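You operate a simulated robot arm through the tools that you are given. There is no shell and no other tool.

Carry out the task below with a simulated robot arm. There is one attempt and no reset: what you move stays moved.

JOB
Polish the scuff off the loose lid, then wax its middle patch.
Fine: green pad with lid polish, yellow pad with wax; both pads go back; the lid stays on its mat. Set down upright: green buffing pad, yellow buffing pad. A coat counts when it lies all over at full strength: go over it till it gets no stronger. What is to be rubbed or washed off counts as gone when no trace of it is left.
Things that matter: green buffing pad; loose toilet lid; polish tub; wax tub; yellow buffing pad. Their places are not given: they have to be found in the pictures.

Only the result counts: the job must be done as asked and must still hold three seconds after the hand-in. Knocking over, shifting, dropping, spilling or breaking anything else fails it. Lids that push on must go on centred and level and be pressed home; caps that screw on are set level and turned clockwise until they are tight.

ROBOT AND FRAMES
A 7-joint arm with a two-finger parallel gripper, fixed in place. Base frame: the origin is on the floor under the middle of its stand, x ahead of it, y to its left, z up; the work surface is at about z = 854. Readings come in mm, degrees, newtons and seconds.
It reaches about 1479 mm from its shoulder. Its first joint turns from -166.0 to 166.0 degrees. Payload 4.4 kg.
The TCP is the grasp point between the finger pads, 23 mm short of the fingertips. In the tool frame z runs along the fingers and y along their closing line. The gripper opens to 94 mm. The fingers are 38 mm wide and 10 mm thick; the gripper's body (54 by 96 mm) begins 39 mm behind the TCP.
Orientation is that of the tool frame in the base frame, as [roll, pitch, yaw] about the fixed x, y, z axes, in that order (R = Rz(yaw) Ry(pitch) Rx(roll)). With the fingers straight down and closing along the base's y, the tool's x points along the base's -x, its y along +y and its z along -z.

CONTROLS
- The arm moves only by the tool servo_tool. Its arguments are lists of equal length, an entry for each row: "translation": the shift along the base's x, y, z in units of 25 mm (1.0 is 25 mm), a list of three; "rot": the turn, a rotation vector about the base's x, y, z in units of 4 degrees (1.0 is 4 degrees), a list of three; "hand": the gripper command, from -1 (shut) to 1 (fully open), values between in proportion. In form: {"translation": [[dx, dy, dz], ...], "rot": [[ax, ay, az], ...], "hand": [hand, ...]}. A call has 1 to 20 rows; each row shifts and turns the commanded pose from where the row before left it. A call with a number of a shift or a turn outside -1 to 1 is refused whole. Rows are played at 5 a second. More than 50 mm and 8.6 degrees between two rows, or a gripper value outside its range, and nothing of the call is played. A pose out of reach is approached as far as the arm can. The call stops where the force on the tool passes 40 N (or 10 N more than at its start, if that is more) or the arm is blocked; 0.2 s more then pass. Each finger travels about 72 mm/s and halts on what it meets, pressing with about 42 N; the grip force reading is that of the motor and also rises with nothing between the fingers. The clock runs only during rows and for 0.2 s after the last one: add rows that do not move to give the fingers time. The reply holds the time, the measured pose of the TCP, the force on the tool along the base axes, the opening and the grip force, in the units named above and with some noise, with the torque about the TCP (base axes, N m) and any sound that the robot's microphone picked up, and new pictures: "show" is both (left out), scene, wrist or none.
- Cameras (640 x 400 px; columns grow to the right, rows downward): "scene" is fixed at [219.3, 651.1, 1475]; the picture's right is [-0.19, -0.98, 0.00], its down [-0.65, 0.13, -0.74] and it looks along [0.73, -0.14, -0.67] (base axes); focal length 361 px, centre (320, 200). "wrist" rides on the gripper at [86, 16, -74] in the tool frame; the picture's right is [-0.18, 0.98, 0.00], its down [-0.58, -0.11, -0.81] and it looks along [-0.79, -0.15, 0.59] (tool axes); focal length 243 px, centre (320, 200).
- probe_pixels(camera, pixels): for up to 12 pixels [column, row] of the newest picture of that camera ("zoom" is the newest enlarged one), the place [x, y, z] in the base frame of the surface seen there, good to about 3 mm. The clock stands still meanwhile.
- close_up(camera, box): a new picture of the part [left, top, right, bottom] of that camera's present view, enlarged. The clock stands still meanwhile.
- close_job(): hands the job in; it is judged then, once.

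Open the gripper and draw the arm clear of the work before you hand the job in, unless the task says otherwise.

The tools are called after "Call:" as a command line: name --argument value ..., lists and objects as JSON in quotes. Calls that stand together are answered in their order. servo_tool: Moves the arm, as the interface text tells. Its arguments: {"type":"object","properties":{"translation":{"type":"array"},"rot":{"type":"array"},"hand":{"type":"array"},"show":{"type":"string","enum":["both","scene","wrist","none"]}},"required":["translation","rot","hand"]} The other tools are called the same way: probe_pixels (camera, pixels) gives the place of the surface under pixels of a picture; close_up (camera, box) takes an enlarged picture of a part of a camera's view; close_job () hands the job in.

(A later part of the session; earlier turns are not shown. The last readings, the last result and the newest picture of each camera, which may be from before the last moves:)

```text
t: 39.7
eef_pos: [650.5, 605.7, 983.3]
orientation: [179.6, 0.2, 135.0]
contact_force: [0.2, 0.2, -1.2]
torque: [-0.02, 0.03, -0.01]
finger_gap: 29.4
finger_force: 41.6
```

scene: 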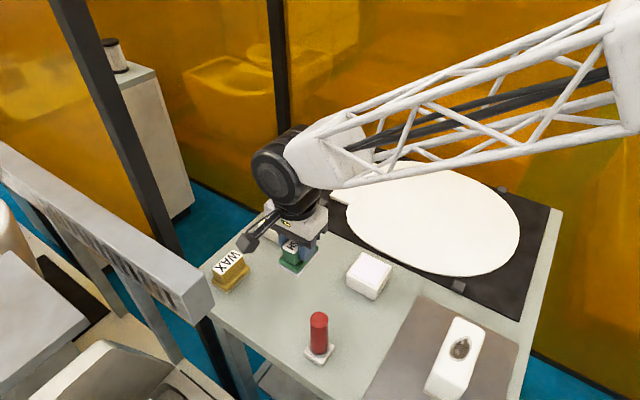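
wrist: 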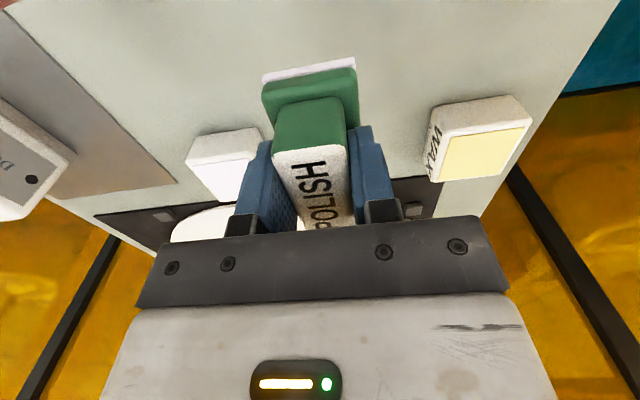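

Above the pad's place. I lower to just above the table.

Call:
servo_tool --translation '[[0.08, 0.02, -0.9], [0, 0, -0.9], [0, 0, -0.9], [0, 0, -0.4], [0, 0, -0.2], [0, 0, 0], [0, 0, 0]]' --rot '[[0, 0, 0], [0, 0, 0], [0, 0, 0], [0, 0, 0], [0, 0, 0], [0, 0, 0], [0, 0, 0]]' --hand '[-1, -1, -1, -1, -1, -1, -1]' --show "none"

```text
t: 41.3
eef_pos: [655.7, 605.8, 901.9]
orientation: [179.7, 0.2, 135.1]
contact_force: [-0.2, -1.1, -1.7]
torque: [0.01, 0.03, 0.0]
finger_gap: 29.5
finger_force: 42.2
```

Slight offset of +3 mm in x; I correct it and lower gently to touch.

Call:
servo_tool --translation '[[-0.08, 0, -0.1], [0, 0, -0.06], [0, 0, -0.04], [0, 0, 0]]' --rot '[[0, 0, 0], [0, 0, 0], [0, 0, 0], [0, 0, 0]]' --hand '[-1, -1, -1, -1]' --show "none"

```text
t: 42.3
eef_pos: [651.2, 607.1, 897.0]
orientation: [179.6, 0.1, 135.1]
contact_force: [-0.4, -0.8, -1.4]
torque: [-0.02, 0.0, 0.04]
finger_gap: 29.5
finger_force: 41.9
```

A bit more down until it touches.

Call:
servo_tool --translation '[[0.02, 0, -0.04], [0, 0, -0.03], [0, 0, 0]]' --rot '[[0, 0, 0], [0, 0, 0], [0, 0, 0]]' --hand '[-1, -1, -1]' --show "none"

```text
t: 43.1
eef_pos: [651.9, 606.5, 896.7]
orientation: [179.6, 0.1, 135.0]
contact_force: [1.5, -8.5, 11.2]
torque: [-0.65, 0.05, 0.1]
finger_gap: 29.3
finger_force: 41.6
```

It rests on the table (11 N). I open the gripper and rise straight up.

Call:
servo_tool --translation '[[0, 0, 0.02], [0, 0, 0], [0, 0, 0], [0, 0, 0], [0, 0, 0.5], [0, 0, 0.9], [0, 0, 1], [0, 0, 1], [0, 0, 0]]' --rot '[[0, 0, 0], [0, 0, 0], [0, 0, 0], [0, 0, 0], [0, 0, 0], [0, 0, 0], [0, 0, 0], [0, 0, 0], [0, 0, 0]]' --hand '[-0.2, 0.2, 1, 1, 1, 1, 1, 1, 1]'

```text
t: 45.1
eef_pos: [650.8, 606.8, 982.3]
orientation: [179.6, 0.1, 135.0]
contact_force: [-0.2, 0.1, 0.8]
torque: [-0.01, 0.0, -0.02]
finger_gap: 93.9
finger_force: 0.0
```

scene: 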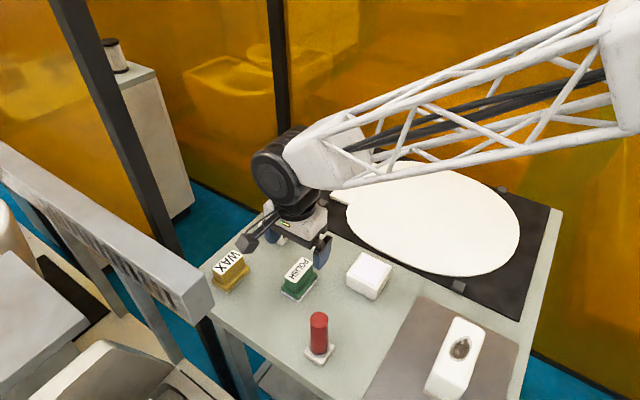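
wrist: 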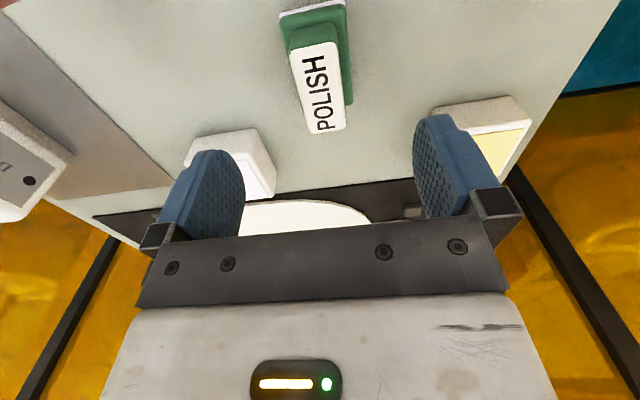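

The green pad is back upright. Because a rail ends near (622, 814, 1021), I'll approach the yellow pad with the camera turned away: rotate +90° so the fingers close along the handle's length; first probe the rail and rotate in place.

Call:
probe_pixels --camera "scene" --pixels '[[211, 290], [211, 312], [150, 243], [190, 275], [185, 315], [165, 290]]'

Call:
servo_tool --translation '[[0, 0, 0.2], [0, 0, 0.2], [0, 0, 0.2], [0, 0, 0.2], [0, 0, 0.2], [0, 0, 0], [0, 0, 0], [0, 0, 0], [0, 0, 0], [0, 0, 0], [0, 0, 0], [0, 0, 0], [0, 0, 0], [0, 0, 0], [0, 0, 0], [0, 0, 0], [0, 0, 0], [0, 0, 0], [0, 0, 0], [0, 0, 0]]' --rot '[[0, 0, 1], [0, 0, 1], [0, 0, 1], [0, 0, 1], [0, 0, 1], [0, 0, 1], [0, 0, 1], [0, 0, 1], [0, 0, 1], [0, 0, 1], [0, 0, 1], [0, 0, 1], [0, 0, 1], [0, 0, 1], [0, 0, 1], [0, 0, 1], [0, 0, 1], [0, 0, 1], [0, 0, 1], [0, 0, 1]]' --hand '[1, 1, 1, 1, 1, 1, 1, 1, 1, 1, 1, 1, 1, 1, 1, 1, 1, 1, 1, 1]'

```text
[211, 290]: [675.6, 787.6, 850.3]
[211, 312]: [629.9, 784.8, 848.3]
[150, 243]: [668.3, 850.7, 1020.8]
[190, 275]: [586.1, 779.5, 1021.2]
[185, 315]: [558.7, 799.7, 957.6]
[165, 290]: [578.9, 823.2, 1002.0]
```

```text
t: 49.3
eef_pos: [653.3, 606.6, 1005.5]
orientation: [179.7, 0.1, -144.9]
contact_force: [0.2, -0.1, -0.4]
torque: [-0.01, -0.01, 0.0]
finger_gap: 93.9
finger_force: 0.2
```

scene: 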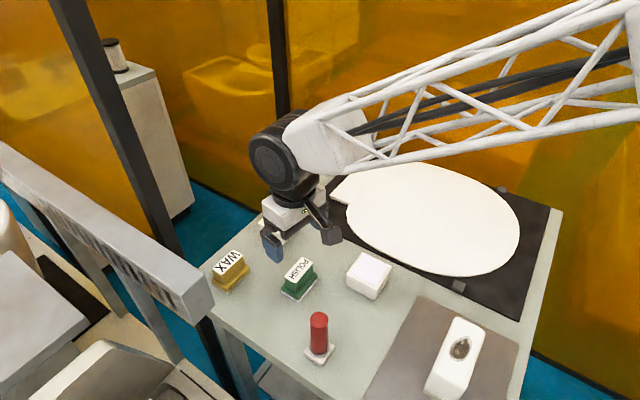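
wrist: 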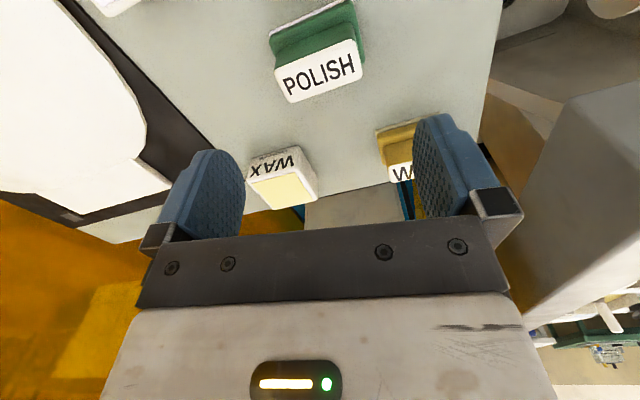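

The rail's near edge is about 100 mm from the yellow pad, leaving clearance in this orientation. I finish the turn and move above the yellow pad at (698, 742).

Call:
servo_tool --translation '[[0.2554, 0.774, 0], [0.2554, 0.774, 0], [0.2554, 0.774, 0], [0.2554, 0.774, 0], [0.2554, 0.774, 0], [0.2554, 0.774, 0], [0.2554, 0.774, 0], [0, 0, 0], [0, 0, 0]]' --rot '[[0, 0, 0.32], [0, 0, 0.32], [0, 0, 0.32], [0, 0, 0.32], [0, 0, 0.32], [0, 0, 0.32], [0, 0, 0.32], [0, 0, 0], [0, 0, 0]]' --hand '[1, 1, 1, 1, 1, 1, 1, 1, 1]'

```text
t: 51.3
eef_pos: [697.7, 742.3, 1004.8]
orientation: [179.7, 0.1, -136.0]
contact_force: [0.4, -0.5, -0.4]
torque: [0.03, 0.0, -0.01]
finger_gap: 94.2
finger_force: 0.0
```

scene: 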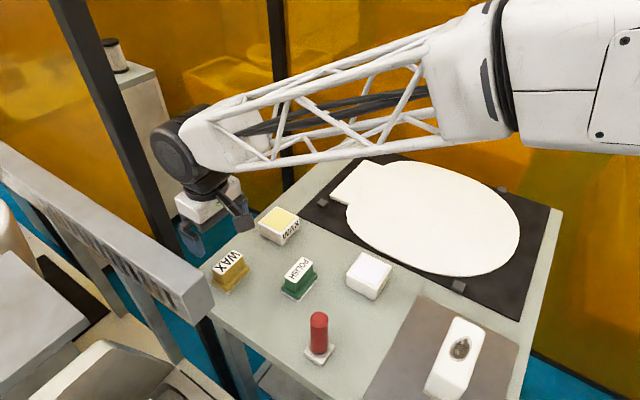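
wrist: 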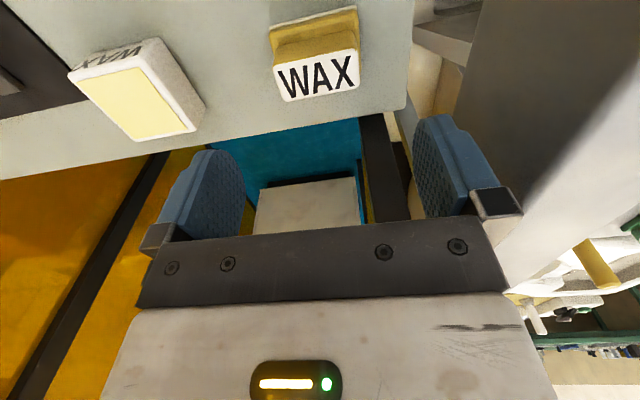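

The yellow pad is at (315,60) in the wrist view. I zoom and probe its label corners to align.

Call:
close_up --camera "wrist" --box '[240, 0, 400, 120]'

Call:
probe_pixels --camera "wrist" --pixels '[[276, 68], [352, 53], [358, 85], [286, 99], [317, 76], [450, 260], [500, 100], [560, 200]]'

```text
3.33 times, centred on (320, 60) of wrist
```

zoom: 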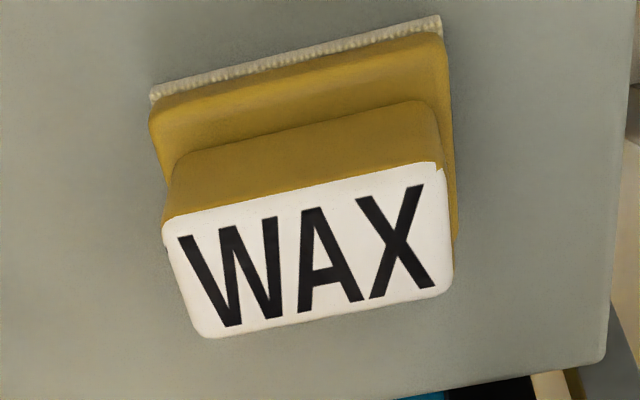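

```text
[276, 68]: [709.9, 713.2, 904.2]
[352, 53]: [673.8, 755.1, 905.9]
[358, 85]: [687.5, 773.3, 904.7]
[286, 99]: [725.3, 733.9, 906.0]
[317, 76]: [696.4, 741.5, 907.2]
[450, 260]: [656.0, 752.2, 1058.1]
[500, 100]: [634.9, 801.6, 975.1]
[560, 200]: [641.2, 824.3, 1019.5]
```

The handle centre is about (698.7, 743), aligned with the closing line. I descend with fingers open to TCP z≈897.

Call:
servo_tool --translation '[[0.04, 0.03, -0.8], [0, 0, -0.8], [0, 0, -0.8], [0, 0, -0.8], [0, 0, -0.7], [0, 0, -0.4], [0, 0, 0], [0, 0, 0]]' --rot '[[0, 0, 0], [0, 0, 0], [0, 0, 0], [0, 0, 0], [0, 0, 0], [0, 0, 0], [0, 0, 0], [0, 0, 0]]' --hand '[1, 1, 1, 1, 1, 1, 1, 1]'

```text
t: 53.1
eef_pos: [697.1, 744.6, 898.8]
orientation: [179.7, 0.2, -136.0]
contact_force: [-0.3, -0.2, 0.8]
torque: [-0.02, -0.01, -0.03]
finger_gap: 94.0
finger_force: 0.1
```

scene: 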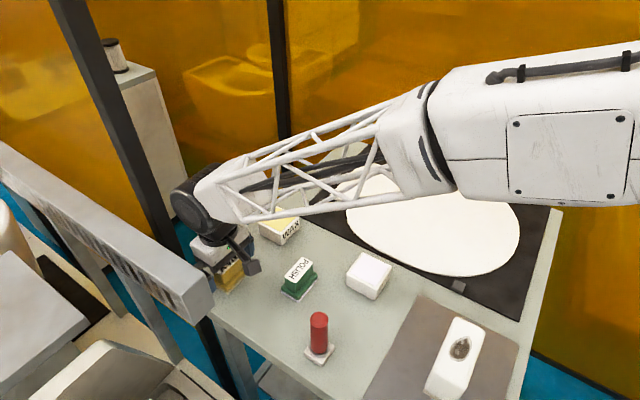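
wrist: 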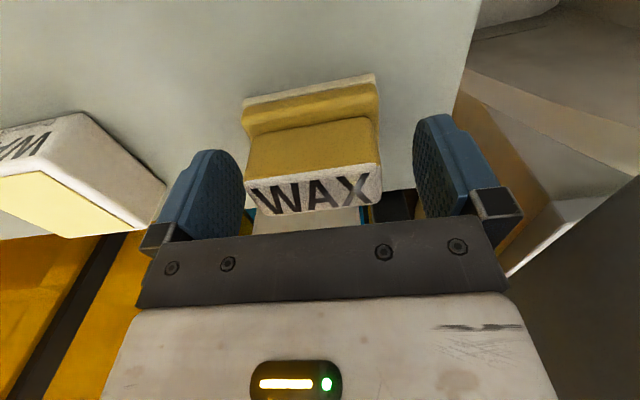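

The handle is centred between the fingers. I close on it.

Call:
servo_tool --translation '[[0, 0, 0], [0, 0, 0], [0, 0, 0], [0, 0, 0], [0, 0, 0]]' --rot '[[0, 0, 0], [0, 0, 0], [0, 0, 0], [0, 0, 0], [0, 0, 0]]' --hand '[-1, -1, -1, -1, -1]' --show "wrist"

```text
t: 54.3
eef_pos: [698.1, 744.8, 898.8]
orientation: [179.7, 0.1, -136.0]
contact_force: [1.3, -0.7, -0.4]
torque: [-0.07, -0.11, 0.0]
finger_gap: 61.6
finger_force: 42.1
```

wrist: 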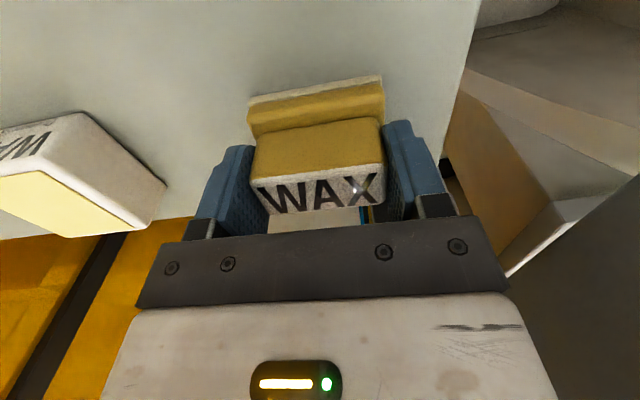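

The yellow pad is gripped (61.6 mm, 42 N); its set-down pose is TCP (698, 744.5, 898.5). I lift and carry it over the wax tub at (812, 629.6).

Call:
servo_tool --translation '[[0, 0, 0.4], [0, 0, 0.9], [0, 0, 1.0], [0, 0, 1.0], [0.757, -0.768, 0.1], [0.757, -0.768, 0], [0.757, -0.768, 0], [0.757, -0.768, 0], [0.757, -0.768, 0], [0.757, -0.768, 0], [0, 0, 0], [0, 0, -0.6], [0, 0, -0.6], [0, 0, 0]]' --rot '[[0, 0, 0], [0, 0, 0], [0, 0, 0], [0, 0, 0], [0, 0, 0], [0, 0, 0], [0, 0, 0], [0, 0, 0], [0, 0, 0], [0, 0, 0], [0, 0, 0], [0, 0, 0], [0, 0, 0], [0, 0, 0]]' --hand '[-1, -1, -1, -1, -1, -1, -1, -1, -1, -1, -1, -1, -1, -1]'

```text
t: 57.3
eef_pos: [812.2, 626.9, 954.5]
orientation: [179.7, 0.1, -135.9]
contact_force: [-0.4, 0.2, -1.1]
torque: [-0.03, -0.02, 0.01]
finger_gap: 61.6
finger_force: 42.3
```

scene: 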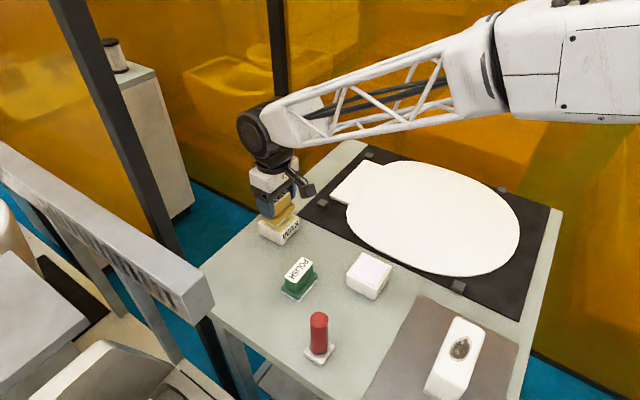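
wrist: 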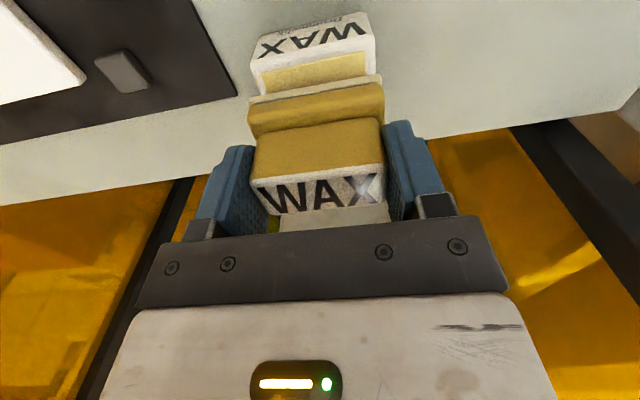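

Over the wax tub. I lower to just above contact (expected near TCP z 940).

Call:
servo_tool --translation '[[0, 0.06, -0.3], [0, 0, -0.08], [0, 0, 0], [0, 0, 0]]' --rot '[[0, 0, 0], [0, 0, 0], [0, 0, 0], [0, 0, 0]]' --hand '[-1, -1, -1, -1]' --show "none"

```text
t: 58.3
eef_pos: [812.9, 629.2, 945.2]
orientation: [179.7, 0.1, -136.0]
contact_force: [-0.1, 0.0, -0.5]
torque: [0.01, -0.02, 0.01]
finger_gap: 61.4
finger_force: 42.4
```

Still 4–5 mm above; step down in small increments.

Call:
servo_tool --translation '[[0, 0, -0.08], [0, 0, -0.06], [0, 0, -0.04], [0, 0, 0]]' --rot '[[0, 0, 0], [0, 0, 0], [0, 0, 0], [0, 0, 0]]' --hand '[-1, -1, -1, -1]' --show "none"

```text
t: 59.3
eef_pos: [813.2, 628.9, 939.9]
orientation: [179.8, 0.0, -136.0]
contact_force: [-4.1, -0.1, 8.7]
torque: [-0.32, 0.02, -0.11]
finger_gap: 61.6
finger_force: 41.7
```

Contact with 8.7 N. I press a touch more, then lift to check the loading.

Call:
servo_tool --translation '[[0, 0, -0.02], [0, 0, 0], [0, 0, 0.3], [0, 0, 1], [0, 0, 0.8], [0, 0, 0]]' --rot '[[0, 0, 0], [0, 0, 0], [0, 0, 0], [0, 0, 0], [0, 0, 0], [0, 0, 0]]' --hand '[-1, -1, -1, -1, -1, -1]'

Call:
close_up --camera "scene" --box '[230, 160, 340, 250]'

```text
t: 60.7
eef_pos: [812.5, 630.2, 991.4]
orientation: [179.7, 0.1, -136.0]
contact_force: [0.7, -1.4, -1.4]
torque: [0.02, 0.0, 0.01]
finger_gap: 61.6
finger_force: 42.1
```

scene: 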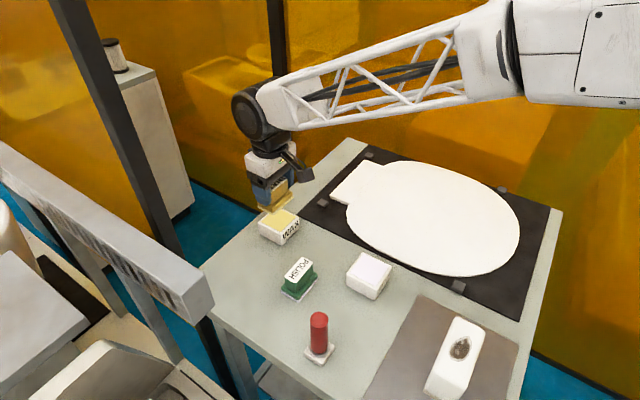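
wrist: 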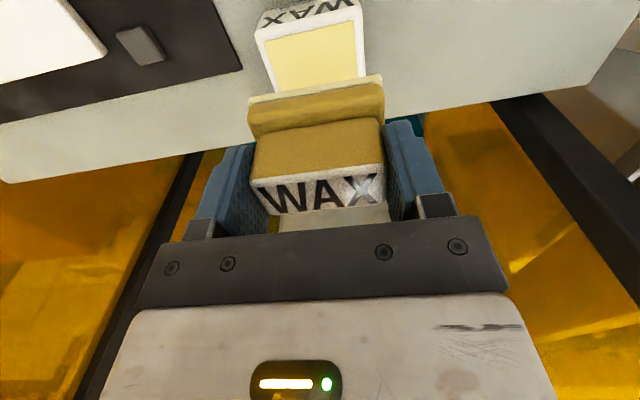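

```text
4.44 times, centred on (285, 205) of scene
```

zoom: 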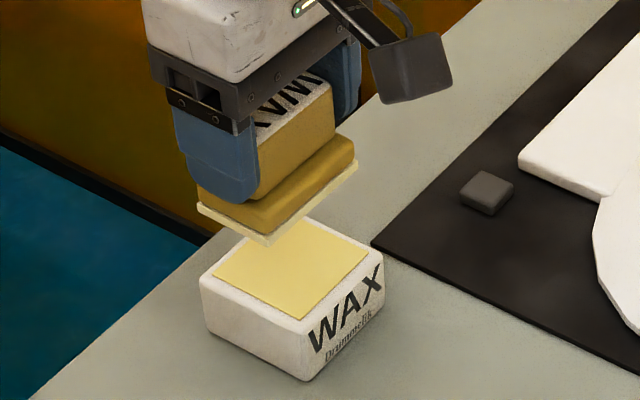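

The felt has turned yellow, so wax is loaded. I refine the lid's shape by probing more edge points before heading to its middle.

Call:
probe_pixels --camera "scene" --pixels '[[347, 204], [381, 165], [390, 163], [420, 164], [460, 175], [493, 194], [513, 217], [519, 228], [510, 250], [488, 270], [445, 270], [395, 251]]'

Call:
close_up --camera "scene" --box '[320, 140, 440, 230]'

```text
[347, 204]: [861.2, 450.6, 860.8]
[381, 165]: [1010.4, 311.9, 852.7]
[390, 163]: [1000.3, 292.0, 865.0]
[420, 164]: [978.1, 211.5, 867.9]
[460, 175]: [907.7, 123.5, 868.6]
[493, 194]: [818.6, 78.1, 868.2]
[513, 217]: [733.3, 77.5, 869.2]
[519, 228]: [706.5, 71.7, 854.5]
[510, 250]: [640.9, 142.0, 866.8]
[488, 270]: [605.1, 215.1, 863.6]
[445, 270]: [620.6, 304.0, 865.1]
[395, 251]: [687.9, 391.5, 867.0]
```

```text
4.44 times, centred on (380, 185) of scene
```

zoom: 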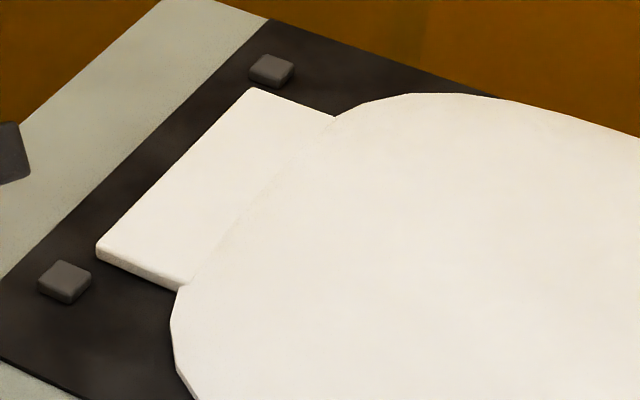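

From the edge points the lid's centre is about (803, 266). I carry the loaded yellow pad there and descend to about 10 mm above.

Call:
servo_tool --translation '[[-0.025, -0.971, 0], [-0.025, -0.971, 0], [-0.025, -0.971, 0], [-0.025, -0.971, 0], [-0.025, -0.971, 0], [-0.025, -0.971, 0], [-0.025, -0.971, 0], [-0.025, -0.971, 0], [-0.025, -0.971, 0], [-0.025, -0.971, 0], [-0.025, -0.971, 0], [-0.025, -0.971, 0], [-0.025, -0.971, 0], [-0.025, -0.971, 0], [-0.025, -0.971, 0], [0, 0, -0.8], [0, 0, -0.8], [0, 0, -0.8], [0, 0, 0], [0, 0, 0]]' --rot '[[0, 0, 0], [0, 0, 0], [0, 0, 0], [0, 0, 0], [0, 0, 0], [0, 0, 0], [0, 0, 0], [0, 0, 0], [0, 0, 0], [0, 0, 0], [0, 0, 0], [0, 0, 0], [0, 0, 0], [0, 0, 0], [0, 0, 0], [0, 0, 0], [0, 0, 0], [0, 0, 0], [0, 0, 0], [0, 0, 0]]' --hand '[-1, -1, -1, -1, -1, -1, -1, -1, -1, -1, -1, -1, -1, -1, -1, -1, -1, -1, -1, -1]'

```text
t: 64.9
eef_pos: [801.9, 265.4, 932.8]
orientation: [179.7, 0.0, -136.0]
contact_force: [0.1, -0.6, -1.1]
torque: [0.0, 0.02, 0.02]
finger_gap: 61.5
finger_force: 41.9
```

scene: 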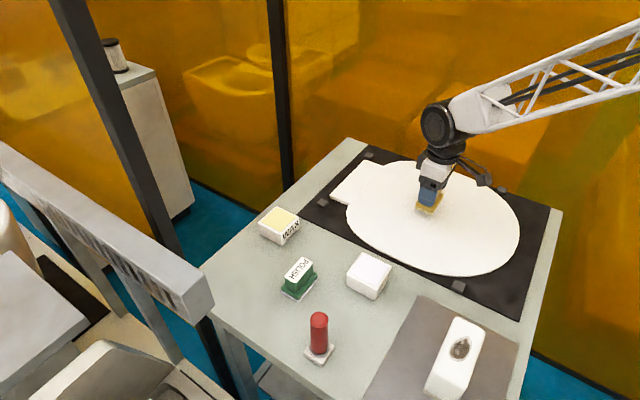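
wrist: 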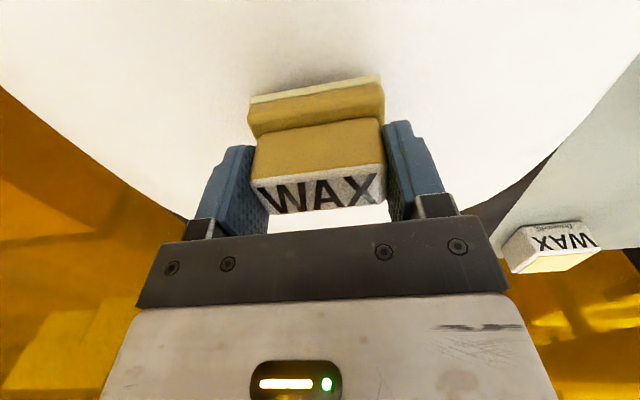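

The pad is above the lid's middle. I lower to about z 920.

Call:
servo_tool --translation '[[0, 0, -0.3], [0, 0, -0.18], [0, 0, 0], [0, 0, 0]]' --rot '[[0, 0, 0], [0, 0, 0], [0, 0, 0], [0, 0, 0]]' --hand '[-1, -1, -1, -1]' --show "none"

```text
t: 65.9
eef_pos: [801.9, 265.1, 920.7]
orientation: [179.7, 0.2, -136.0]
contact_force: [1.0, -1.0, -1.1]
torque: [0.05, 0.02, 0.01]
finger_gap: 61.6
finger_force: 41.5
```

Now in small steps to contact.

Call:
servo_tool --translation '[[0, 0, -0.05], [0, 0, -0.04], [0, 0, -0.03], [0, 0, 0], [0, 0, 0]]' --rot '[[0, 0, 0], [0, 0, 0], [0, 0, 0], [0, 0, 0], [0, 0, 0]]' --hand '[-1, -1, -1, -1, -1]' --show "none"

```text
t: 67.1
eef_pos: [802.8, 264.3, 917.2]
orientation: [179.7, 0.1, -136.0]
contact_force: [0.2, 0.6, -1.2]
torque: [0.01, 0.01, 0.0]
finger_gap: 61.7
finger_force: 41.9
```

Call:
servo_tool --translation '[[0, 0, -0.03], [0, 0, -0.02], [0, 0, 0]]' --rot '[[0, 0, 0], [0, 0, 0], [0, 0, 0]]' --hand '[-1, -1, -1]' --show "none"

```text
t: 67.9
eef_pos: [801.9, 265.8, 917.7]
orientation: [179.7, 0.1, -136.1]
contact_force: [2.6, 2.7, 9.2]
torque: [-0.2, -0.34, 0.12]
finger_gap: 61.4
finger_force: 41.8
```

Contact at about 9 N. I make a first stroke across the pad's width, ±30 mm, then lift to see what the coat looks like.

Call:
servo_tool --translation '[[0.283, 0.283, 0], [0.283, 0.283, 0], [0.283, 0.283, 0], [-0.283, -0.283, 0], [-0.283, -0.283, 0], [-0.283, -0.283, 0], [-0.283, -0.283, 0], [-0.283, -0.283, 0], [-0.283, -0.283, 0], [0.283, 0.283, 0], [0.283, 0.283, 0], [0.283, 0.283, 0], [0, 0, 0.3], [0, 0, 1], [0.3, -0.3, 1], [0.8, -0.8, 0], [0.8, -0.8, 0], [0.8, -0.8, 0], [0, 0, 0]]' --rot '[[0, 0, 0], [0, 0, 0], [0, 0, 0], [0, 0, 0], [0, 0, 0], [0, 0, 0], [0, 0, 0], [0, 0, 0], [0, 0, 0], [0, 0, 0], [0, 0, 0], [0, 0, 0], [0, 0, 0], [0, 0, 0], [0, 0, 0], [0, 0, 0], [0, 0, 0], [0, 0, 0], [0, 0, 0]]' --hand '[-1, -1, -1, -1, -1, -1, -1, -1, -1, -1, -1, -1, -1, -1, -1, -1, -1, -1, -1]'

Call:
close_up --camera "scene" --box '[340, 140, 540, 290]'

```text
t: 71.9
eef_pos: [872.7, 196.8, 974.4]
orientation: [179.7, 0.1, -136.0]
contact_force: [-0.8, -0.4, -0.8]
torque: [-0.01, -0.01, 0.02]
finger_gap: 61.5
finger_force: 42.4
```

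scene: 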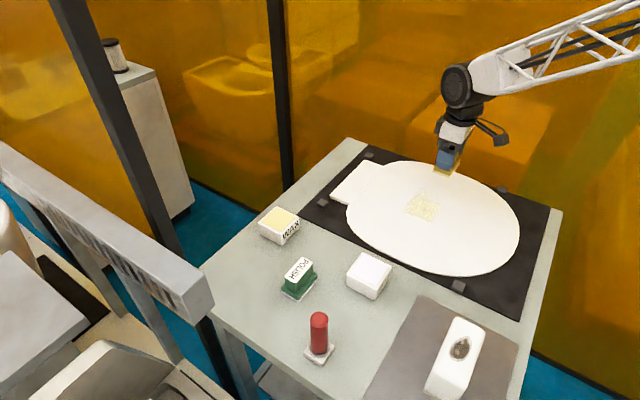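
wrist: 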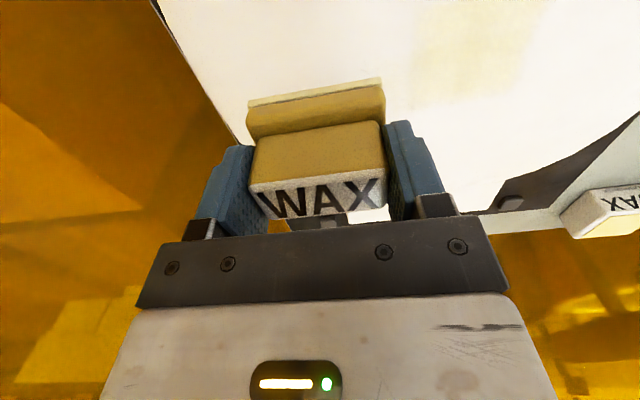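

```text
2.67 times, centred on (440, 215) of scene
```

zoom: 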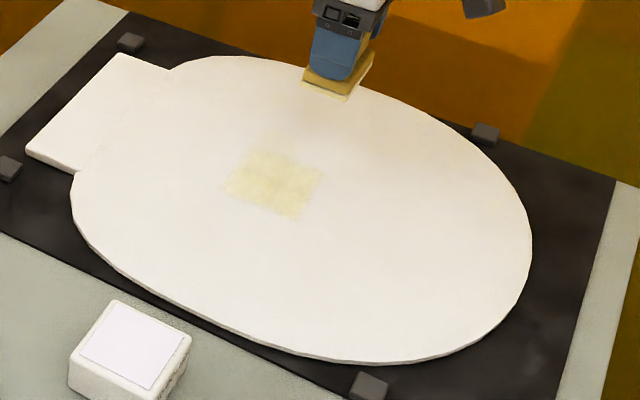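

The wax shows as a yellowish patch near (423,207). I zoom in on it to judge extent and where its edges lie.

Call:
close_up --camera "scene" --box '[390, 175, 470, 230]'

```text
7.27 times, centred on (430, 202) of scene
```

zoom: 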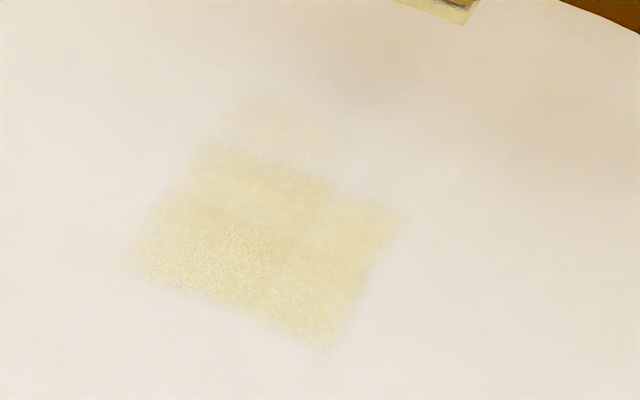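

Call:
probe_pixels --camera "zoom" --pixels '[[130, 262], [200, 150], [400, 220], [330, 345], [265, 245], [240, 105], [330, 125]]'

```text
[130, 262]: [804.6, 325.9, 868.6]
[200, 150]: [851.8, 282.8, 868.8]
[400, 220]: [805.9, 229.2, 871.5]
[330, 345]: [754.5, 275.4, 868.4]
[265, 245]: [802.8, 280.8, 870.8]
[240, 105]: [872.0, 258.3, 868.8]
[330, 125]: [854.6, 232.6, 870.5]
```

The coat covers roughly x 755–852, y 229–326, but the near (-x,-y) end of my stroke took little wax. I go back with the pad to that side and continue rubbing with contact checks.

Call:
servo_tool --translation '[[-0.838, 0.268, -0.3], [-0.838, 0.268, -0.4], [-0.838, 0.268, -0.5], [-0.838, 0.268, -0.5], [0, 0, -0.4], [0, 0, 0], [0, 0, 0]]' --rot '[[0, 0, 0], [0, 0, 0], [0, 0, 0], [0, 0, 0], [0, 0, 0], [0, 0, 0], [0, 0, 0]]' --hand '[-1, -1, -1, -1, -1, -1, -1]' --show "none"

```text
t: 73.5
eef_pos: [786.9, 225.9, 922.5]
orientation: [179.7, 0.1, -136.0]
contact_force: [0.6, 0.9, -1.4]
torque: [-0.03, 0.0, -0.01]
finger_gap: 61.6
finger_force: 42.0
```

Call:
servo_tool --translation '[[0, 0, -0.1], [0, 0, -0.06], [0, 0, -0.04], [0, 0, -0.02], [0, 0, 0]]' --rot '[[0, 0, 0], [0, 0, 0], [0, 0, 0], [0, 0, 0], [0, 0, 0]]' --hand '[-1, -1, -1, -1, -1]' --show "none"

```text
t: 74.7
eef_pos: [787.6, 224.5, 916.2]
orientation: [179.7, 0.0, -136.0]
contact_force: [0.0, -0.2, -1.3]
torque: [0.02, -0.02, -0.03]
finger_gap: 61.5
finger_force: 42.0
```

No contact yet; another millimetre or so.

Call:
servo_tool --translation '[[0, 0, -0.03], [0, 0, -0.02], [0, 0, 0]]' --rot '[[0, 0, 0], [0, 0, 0], [0, 0, 0]]' --hand '[-1, -1, -1]' --show "none"

```text
t: 75.5
eef_pos: [788.0, 223.8, 913.7]
orientation: [179.7, -0.1, -136.1]
contact_force: [-0.9, 1.7, 4.1]
torque: [-0.07, -0.07, 0.04]
finger_gap: 61.7
finger_force: 41.9
```

Light contact (≈5 N) at z≈914. I press 0.5 mm more and stroke 80 mm across to the other side, then read the force.

Call:
servo_tool --translation '[[0, 0, -0.02], [0.283, 0.283, 0], [0.283, 0.283, 0], [0.283, 0.283, 0], [0.283, 0.283, 0]]' --rot '[[0, 0, 0], [0, 0, 0], [0, 0, 0], [0, 0, 0], [0, 0, 0]]' --hand '[-1, -1, -1, -1, -1]' --show "none"

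```text
t: 76.7
eef_pos: [815.2, 253.3, 913.6]
orientation: [179.6, 0.0, -136.1]
contact_force: [-10.0, -11.4, 33.0]
torque: [-0.51, 0.14, -0.12]
finger_gap: 61.6
finger_force: 42.3
```

33 N here, so the surface is relatively higher; I ease 0.8 mm and stroke on to the far side and back.

Call:
servo_tool --translation '[[0, 0, 0.03], [0.283, 0.283, 0], [0.283, 0.283, 0], [0.283, 0.283, 0], [0.283, 0.283, 0], [-0.283, -0.283, 0], [-0.283, -0.283, 0]]' --rot '[[0, 0, 0], [0, 0, 0], [0, 0, 0], [0, 0, 0], [0, 0, 0], [0, 0, 0], [0, 0, 0]]' --hand '[-1, -1, -1, -1, -1, -1, -1]' --show "none"

```text
t: 78.3
eef_pos: [827.6, 266.4, 914.2]
orientation: [179.6, 0.1, -136.0]
contact_force: [7.2, 8.8, 25.2]
torque: [0.39, -0.66, 0.1]
finger_gap: 61.4
finger_force: 42.4
```

Force 25 N; I ease slightly and sweep back to the near side.

Call:
servo_tool --translation '[[0, 0, 0.02], [-0.283, -0.283, 0], [-0.283, -0.283, 0], [-0.283, -0.283, 0], [-0.283, -0.283, 0], [-0.283, -0.283, 0], [-0.283, -0.283, 0]]' --rot '[[0, 0, 0], [0, 0, 0], [0, 0, 0], [0, 0, 0], [0, 0, 0], [0, 0, 0], [0, 0, 0]]' --hand '[-1, -1, -1, -1, -1, -1, -1]' --show "wrist"

```text
t: 79.9
eef_pos: [784.9, 225.0, 913.6]
orientation: [179.7, 0.0, -135.9]
contact_force: [1.6, 0.7, 2.3]
torque: [0.02, -0.22, 0.01]
finger_gap: 61.5
finger_force: 42.1
```

wrist: 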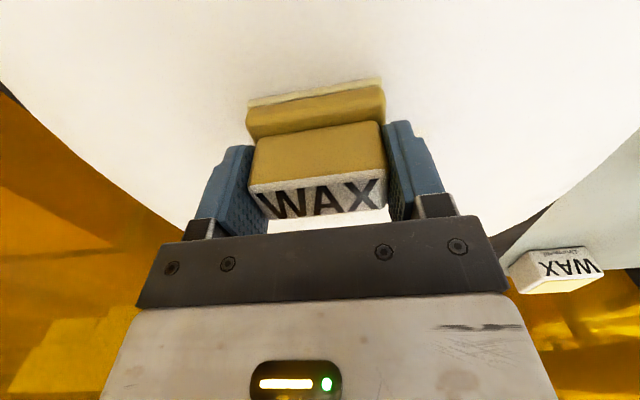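

Force fell to about 3 N at the near side. I lift and move aside to check the coat and the pad's load.

Call:
servo_tool --translation '[[0, 0, 0.4], [0, 0, 1], [0, 0, 1], [0.8, -0.4, 0], [0.9, -0.4, 0], [0.9, -0.4, 0], [0.9, 0, 0], [0, 0, 0]]' --rot '[[0, 0, 0], [0, 0, 0], [0, 0, 0], [0, 0, 0], [0, 0, 0], [0, 0, 0], [0, 0, 0], [0, 0, 0]]' --hand '[-1, -1, -1, -1, -1, -1, -1, -1]'

Call:
close_up --camera "scene" --box '[380, 165, 480, 235]'

Call:
close_up --camera "scene" --box '[410, 110, 520, 190]'

```text
t: 81.7
eef_pos: [876.2, 195.3, 974.8]
orientation: [179.7, 0.1, -136.0]
contact_force: [-0.2, -0.3, -1.7]
torque: [-0.02, 0.0, 0.01]
finger_gap: 61.6
finger_force: 42.1
```

scene: 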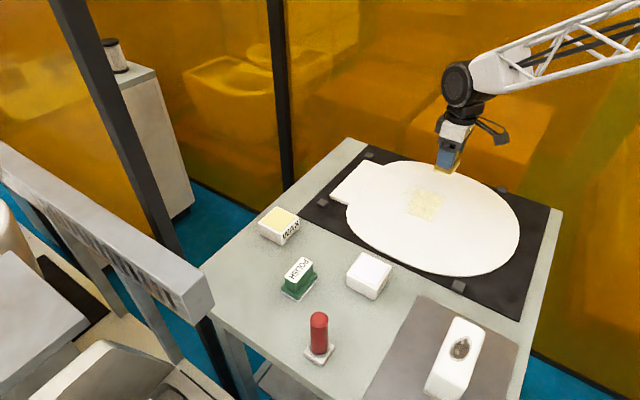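
wrist: 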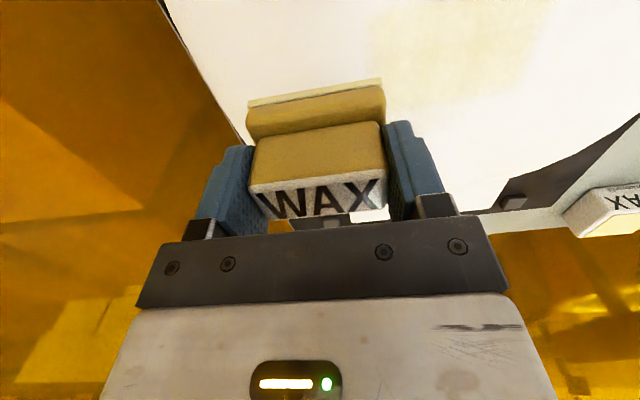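

```text
5.71 times, centred on (430, 200) of scene
```

zoom: 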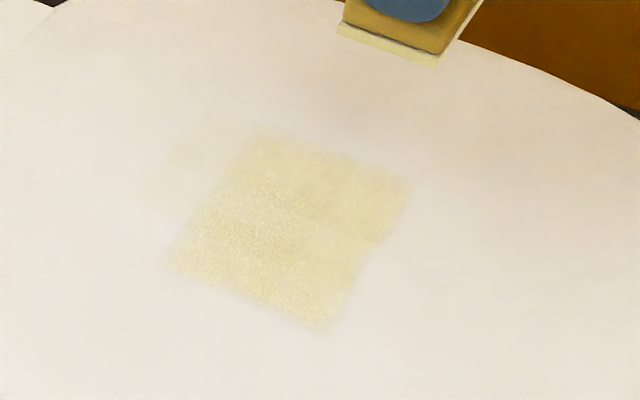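

```text
5.00 times, centred on (465, 150) of scene
```

zoom: 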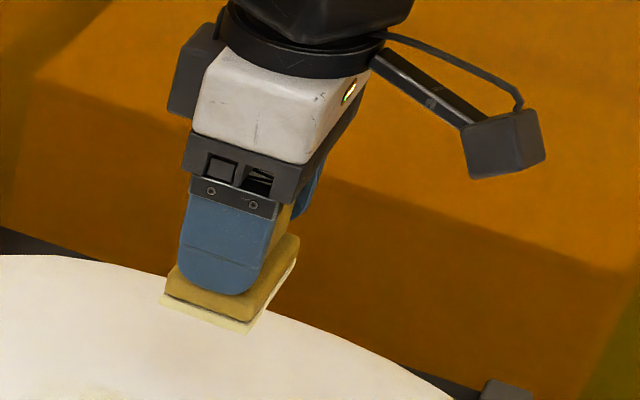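

I re-zoom on the patch to probe its corners, and view it from the wrist camera.

Call:
close_up --camera "wrist" --box '[300, 0, 640, 200]'

Call:
close_up --camera "scene" --box '[380, 165, 480, 235]'

Call:
probe_pixels --camera "zoom" --pixels '[[170, 265], [250, 135], [412, 190], [325, 328], [290, 225], [140, 195], [205, 122], [375, 245]]'

```text
1.88 times, centred on (470, 100) of wrist
```

zoom: 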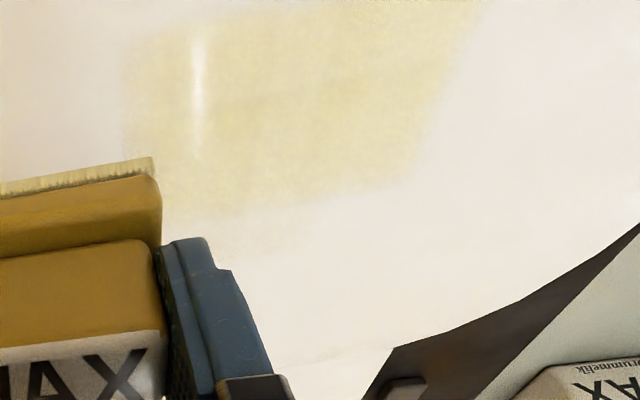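

```text
5.71 times, centred on (430, 200) of scene
```

zoom: 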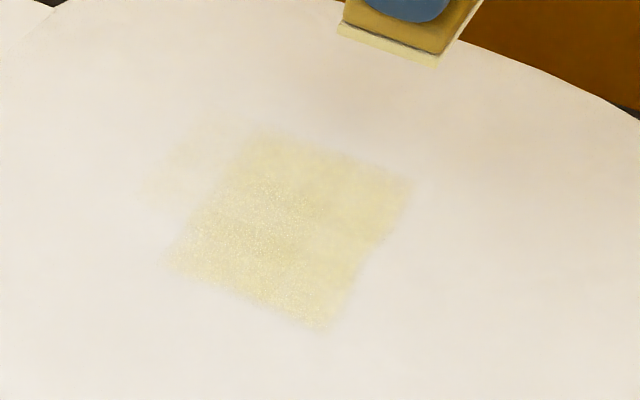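

```text
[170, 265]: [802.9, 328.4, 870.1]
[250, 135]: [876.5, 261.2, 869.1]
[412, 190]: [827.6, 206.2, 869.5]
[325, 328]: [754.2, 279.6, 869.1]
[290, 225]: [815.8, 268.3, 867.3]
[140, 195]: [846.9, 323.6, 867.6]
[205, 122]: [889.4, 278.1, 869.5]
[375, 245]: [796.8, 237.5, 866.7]
```

The coat's near edge at about (754,280)–(828,206) looks suspiciously sharp, and contact height dropped about 3 mm, so the pad may have slid up in the fingers. I probe the pad's label and felt relative to the TCP (z 974.8).

Call:
close_up --camera "wrist" --box '[200, 60, 460, 240]'

Call:
probe_pixels --camera "wrist" --pixels '[[270, 198], [300, 195], [330, 190], [360, 185], [260, 102], [300, 95], [340, 88], [375, 82], [270, 120], [350, 105]]'

```text
2.22 times, centred on (330, 150) of wrist
```

zoom: 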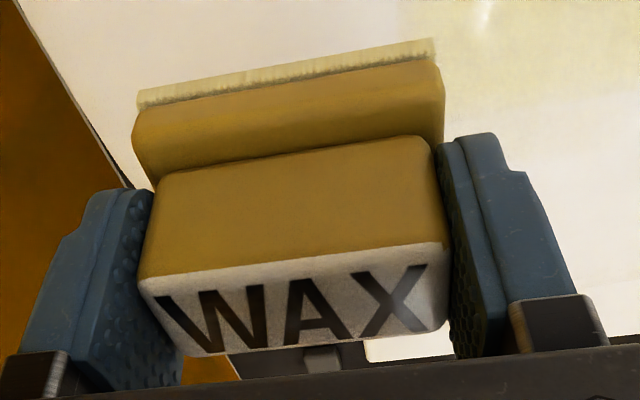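

```text
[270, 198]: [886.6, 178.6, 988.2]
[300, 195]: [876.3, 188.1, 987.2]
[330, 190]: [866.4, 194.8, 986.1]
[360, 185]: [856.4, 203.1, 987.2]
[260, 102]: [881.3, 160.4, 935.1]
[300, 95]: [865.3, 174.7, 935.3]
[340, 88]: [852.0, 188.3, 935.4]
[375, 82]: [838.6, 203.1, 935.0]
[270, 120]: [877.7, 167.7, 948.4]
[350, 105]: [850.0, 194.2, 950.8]
```

Label sits ~12 mm above TCP versus ~7 mm at grasp, so the pad slid up about 4–5 mm. I probe for tilt about the closing line.

Call:
probe_pixels --camera "wrist" --pixels '[[321, 181], [316, 190], [312, 200], [308, 212], [321, 174], [319, 160], [316, 145], [313, 132], [312, 122], [310, 110], [308, 98], [306, 93]]'

```text
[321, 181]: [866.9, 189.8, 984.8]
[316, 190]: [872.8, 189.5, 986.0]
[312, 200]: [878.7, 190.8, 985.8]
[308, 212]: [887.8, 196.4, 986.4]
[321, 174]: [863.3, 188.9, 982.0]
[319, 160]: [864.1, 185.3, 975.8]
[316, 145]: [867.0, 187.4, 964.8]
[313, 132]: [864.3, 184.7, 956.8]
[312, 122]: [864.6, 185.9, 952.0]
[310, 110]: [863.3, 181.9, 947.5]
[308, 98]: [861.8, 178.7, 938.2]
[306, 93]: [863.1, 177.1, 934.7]
```

The pad is roughly level but sits a few mm higher in the fingers; pressure centre was toward the far edge. I go back to the near side of the coat around (760, 245) to extend it with firmer contact there.

Call:
servo_tool --translation '[[-0.925, 0.396, -0.3], [-0.925, 0.396, -0.4], [-0.925, 0.396, -0.4], [-0.925, 0.396, -0.4], [-0.925, 0.396, -0.5], [0, 0, -0.36], [0, 0, -0.04], [0, 0, 0], [0, 0, 0]]' --rot '[[0, 0, 0], [0, 0, 0], [0, 0, 0], [0, 0, 0], [0, 0, 0], [0, 0, 0], [0, 0, 0], [0, 0, 0], [0, 0, 0]]' --hand '[-1, -1, -1, -1, -1, -1, -1, -1, -1]' --show "none"

```text
t: 83.7
eef_pos: [758.9, 244.4, 914.9]
orientation: [179.7, 0.1, -135.9]
contact_force: [-0.4, 0.6, 0.9]
torque: [0.02, -0.08, 0.02]
finger_gap: 61.3
finger_force: 41.7
```

Just touching (~2 N). I press 0.7 mm more and read.

Call:
servo_tool --translation '[[0, 0, -0.03], [0, 0, 0], [0, 0, 0]]' --rot '[[0, 0, 0], [0, 0, 0], [0, 0, 0]]' --hand '[-1, -1, -1]' --show "none"

```text
t: 84.5
eef_pos: [758.5, 243.7, 914.1]
orientation: [179.8, 0.1, -136.0]
contact_force: [0.0, 0.8, 2.5]
torque: [-0.02, -0.18, 0.04]
finger_gap: 61.6
finger_force: 42.2
```

The torque says contact is at the pad's +x corner, so the pad is slightly tilted in the grip. I rotate the tool about -y by 1° to level it and re-read.

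Call:
servo_tool --translation '[[0, 0, 0], [0, 0, -0.02], [0, 0, 0], [0, 0, 0]]' --rot '[[0, -0.25, 0], [0, 0, 0], [0, 0, 0], [0, 0, 0]]' --hand '[-1, -1, -1, -1]' --show "none"

```text
t: 85.5
eef_pos: [759.0, 245.4, 913.8]
orientation: [-179.6, 0.9, -135.9]
contact_force: [1.4, -1.3, 18.3]
torque: [0.14, 0.73, 0.03]
finger_gap: 61.5
finger_force: 42.2
```

Now the contact is at the opposite corner, so level lies in between. I turn back about 0.45°.

Call:
servo_tool --translation '[[0, 0, 0.01], [0, 0, 0], [0, 0, 0]]' --rot '[[0, 0.12, 0], [0, 0, 0], [0, 0, 0]]' --hand '[-1, -1, -1]' --show "none"

```text
t: 86.3
eef_pos: [758.4, 244.2, 913.2]
orientation: [180.0, 0.6, -136.1]
contact_force: [4.9, 2.1, 23.9]
torque: [-0.18, 0.27, 0.03]
finger_gap: 61.3
finger_force: 42.1
```

Close to level now (centre about 20 mm off). A small further correction and ease the force.

Call:
servo_tool --translation '[[0, 0, 0.02], [0, 0, 0], [0, 0, 0]]' --rot '[[-0.03, 0.05, 0], [0, 0, 0], [0, 0, 0]]' --hand '[-1, -1, -1]' --show "none"

```text
t: 87.1
eef_pos: [759.0, 244.2, 913.6]
orientation: [179.9, 0.2, -136.0]
contact_force: [8.6, 1.3, 18.9]
torque: [-0.04, -0.31, 0.0]
finger_gap: 61.3
finger_force: 41.7
```

Contact is now centred under the pad. I ease a little and stroke from the near side across the middle.

Call:
servo_tool --translation '[[0, 0, 0.015], [0.283, 0.283, 0], [0.283, 0.283, 0], [0.283, 0.283, 0], [0.283, 0.283, 0], [0.283, 0.283, 0]]' --rot '[[0, 0, 0], [0, 0, 0], [0, 0, 0], [0, 0, 0], [0, 0, 0], [0, 0, 0]]' --hand '[-1, -1, -1, -1, -1, -1]' --show "none"

```text
t: 88.5
eef_pos: [794.1, 279.6, 914.2]
orientation: [-179.9, 0.2, -136.0]
contact_force: [0.4, 0.7, -1.7]
torque: [0.02, -0.01, 0.02]
finger_gap: 61.5
finger_force: 42.2
```

Contact was lost; I lower 0.75 mm and continue.

Call:
servo_tool --translation '[[0, 0, -0.035], [0, 0, 0], [0.283, 0.283, 0], [0.283, 0.283, 0], [0.283, 0.283, 0]]' --rot '[[0, 0, 0], [0, 0, 0], [0, 0, 0], [0, 0, 0], [0, 0, 0]]' --hand '[-1, -1, -1, -1, -1]' --show "none"

```text
t: 89.7
eef_pos: [815.7, 300.4, 914.1]
orientation: [-180.0, 0.1, -136.0]
contact_force: [-2.9, -3.5, 8.6]
torque: [-0.13, 0.11, -0.01]
finger_gap: 61.4
finger_force: 42.0
```

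Good: ~10 N, centred. I make a long stroke to the far side and all the way back to the near side.

Call:
servo_tool --translation '[[0.283, 0.283, 0], [0.283, 0.283, 0], [-0.283, -0.283, 0], [-0.283, -0.283, 0], [-0.283, -0.283, 0], [-0.283, -0.283, 0], [-0.283, -0.283, 0], [-0.283, -0.283, 0], [-0.283, -0.283, 0], [-0.283, -0.283, 0], [-0.283, -0.283, 0], [-0.283, -0.283, 0], [-0.283, -0.283, 0]]' --rot '[[0, 0, 0], [0, 0, 0], [0, 0, 0], [0, 0, 0], [0, 0, 0], [0, 0, 0], [0, 0, 0], [0, 0, 0], [0, 0, 0], [0, 0, 0], [0, 0, 0], [0, 0, 0], [0, 0, 0]]' --hand '[-1, -1, -1, -1, -1, -1, -1, -1, -1, -1, -1, -1, -1]' --show "none"

```text
t: 92.5
eef_pos: [752.7, 235.8, 914.5]
orientation: [-180.0, 0.2, -135.9]
contact_force: [9.5, 9.7, 26.8]
torque: [0.39, -0.04, -0.08]
finger_gap: 61.4
finger_force: 41.7
```

Force 27 N at the near side, s≈-55 mm. I lift and look at how far the coat reaches.

Call:
servo_tool --translation '[[0, 0, 0.4], [0, 0, 1], [0, 0, 1], [0.9, -0.3, 0], [0.9, -0.3, 0], [0.9, -0.4, 0], [0.9, -0.3, 0], [0.9, -0.3, 0], [0.4, 0, 0], [0, 0, 0]]' --rot '[[0, 0, 0], [0, 0, 0], [0, 0, 0], [0, 0, 0], [0, 0, 0], [0, 0, 0], [0, 0, 0], [0, 0, 0], [0, 0, 0], [0, 0, 0]]' --hand '[-1, -1, -1, -1, -1, -1, -1, -1, -1, -1]'

Call:
close_up --camera "scene" --box '[380, 165, 480, 235]'

```text
t: 94.7
eef_pos: [873.7, 199.2, 972.2]
orientation: [179.9, 0.0, -136.0]
contact_force: [0.5, 0.3, -1.3]
torque: [-0.02, -0.02, -0.02]
finger_gap: 61.7
finger_force: 42.1
```

scene: 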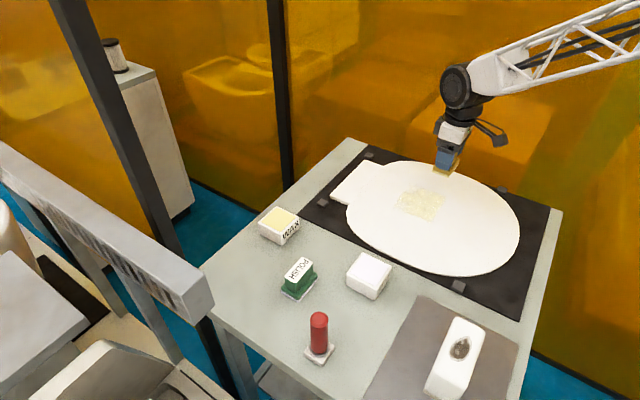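
wrist: 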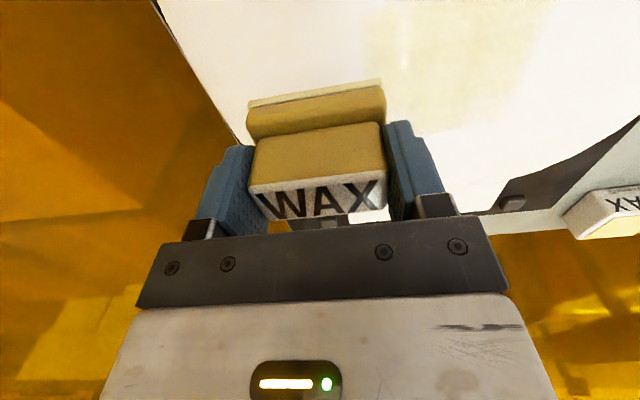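

```text
5.71 times, centred on (430, 200) of scene
```

zoom: 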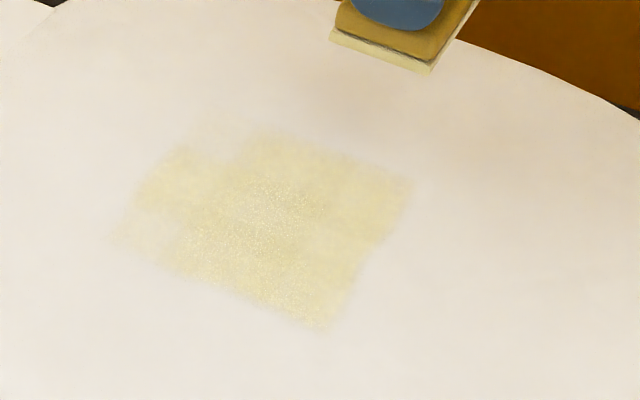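

The near edge hasn't moved despite firm rubbing beyond it, so that edge is the patch's boundary. I probe the coat's outline again.

Call:
probe_pixels --camera "zoom" --pixels '[[112, 238], [180, 148], [235, 165], [260, 135], [412, 190], [375, 250], [325, 328], [220, 288], [240, 215], [320, 220]]'

Call:
close_up --camera "wrist" --box '[330, 0, 600, 170]'

```text
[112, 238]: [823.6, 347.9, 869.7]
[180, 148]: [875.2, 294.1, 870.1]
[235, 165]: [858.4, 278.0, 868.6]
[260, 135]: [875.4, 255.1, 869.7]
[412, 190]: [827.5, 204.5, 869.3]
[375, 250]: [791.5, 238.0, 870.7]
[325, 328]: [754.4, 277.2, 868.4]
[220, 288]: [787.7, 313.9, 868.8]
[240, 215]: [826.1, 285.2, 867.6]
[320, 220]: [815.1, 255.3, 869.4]
```

```text
2.35 times, centred on (465, 85) of wrist
```

zoom: 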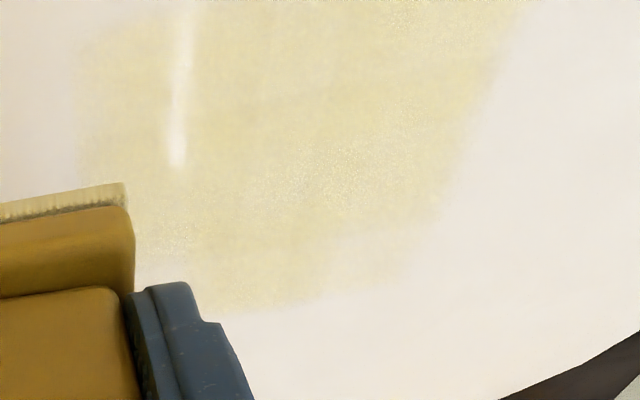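

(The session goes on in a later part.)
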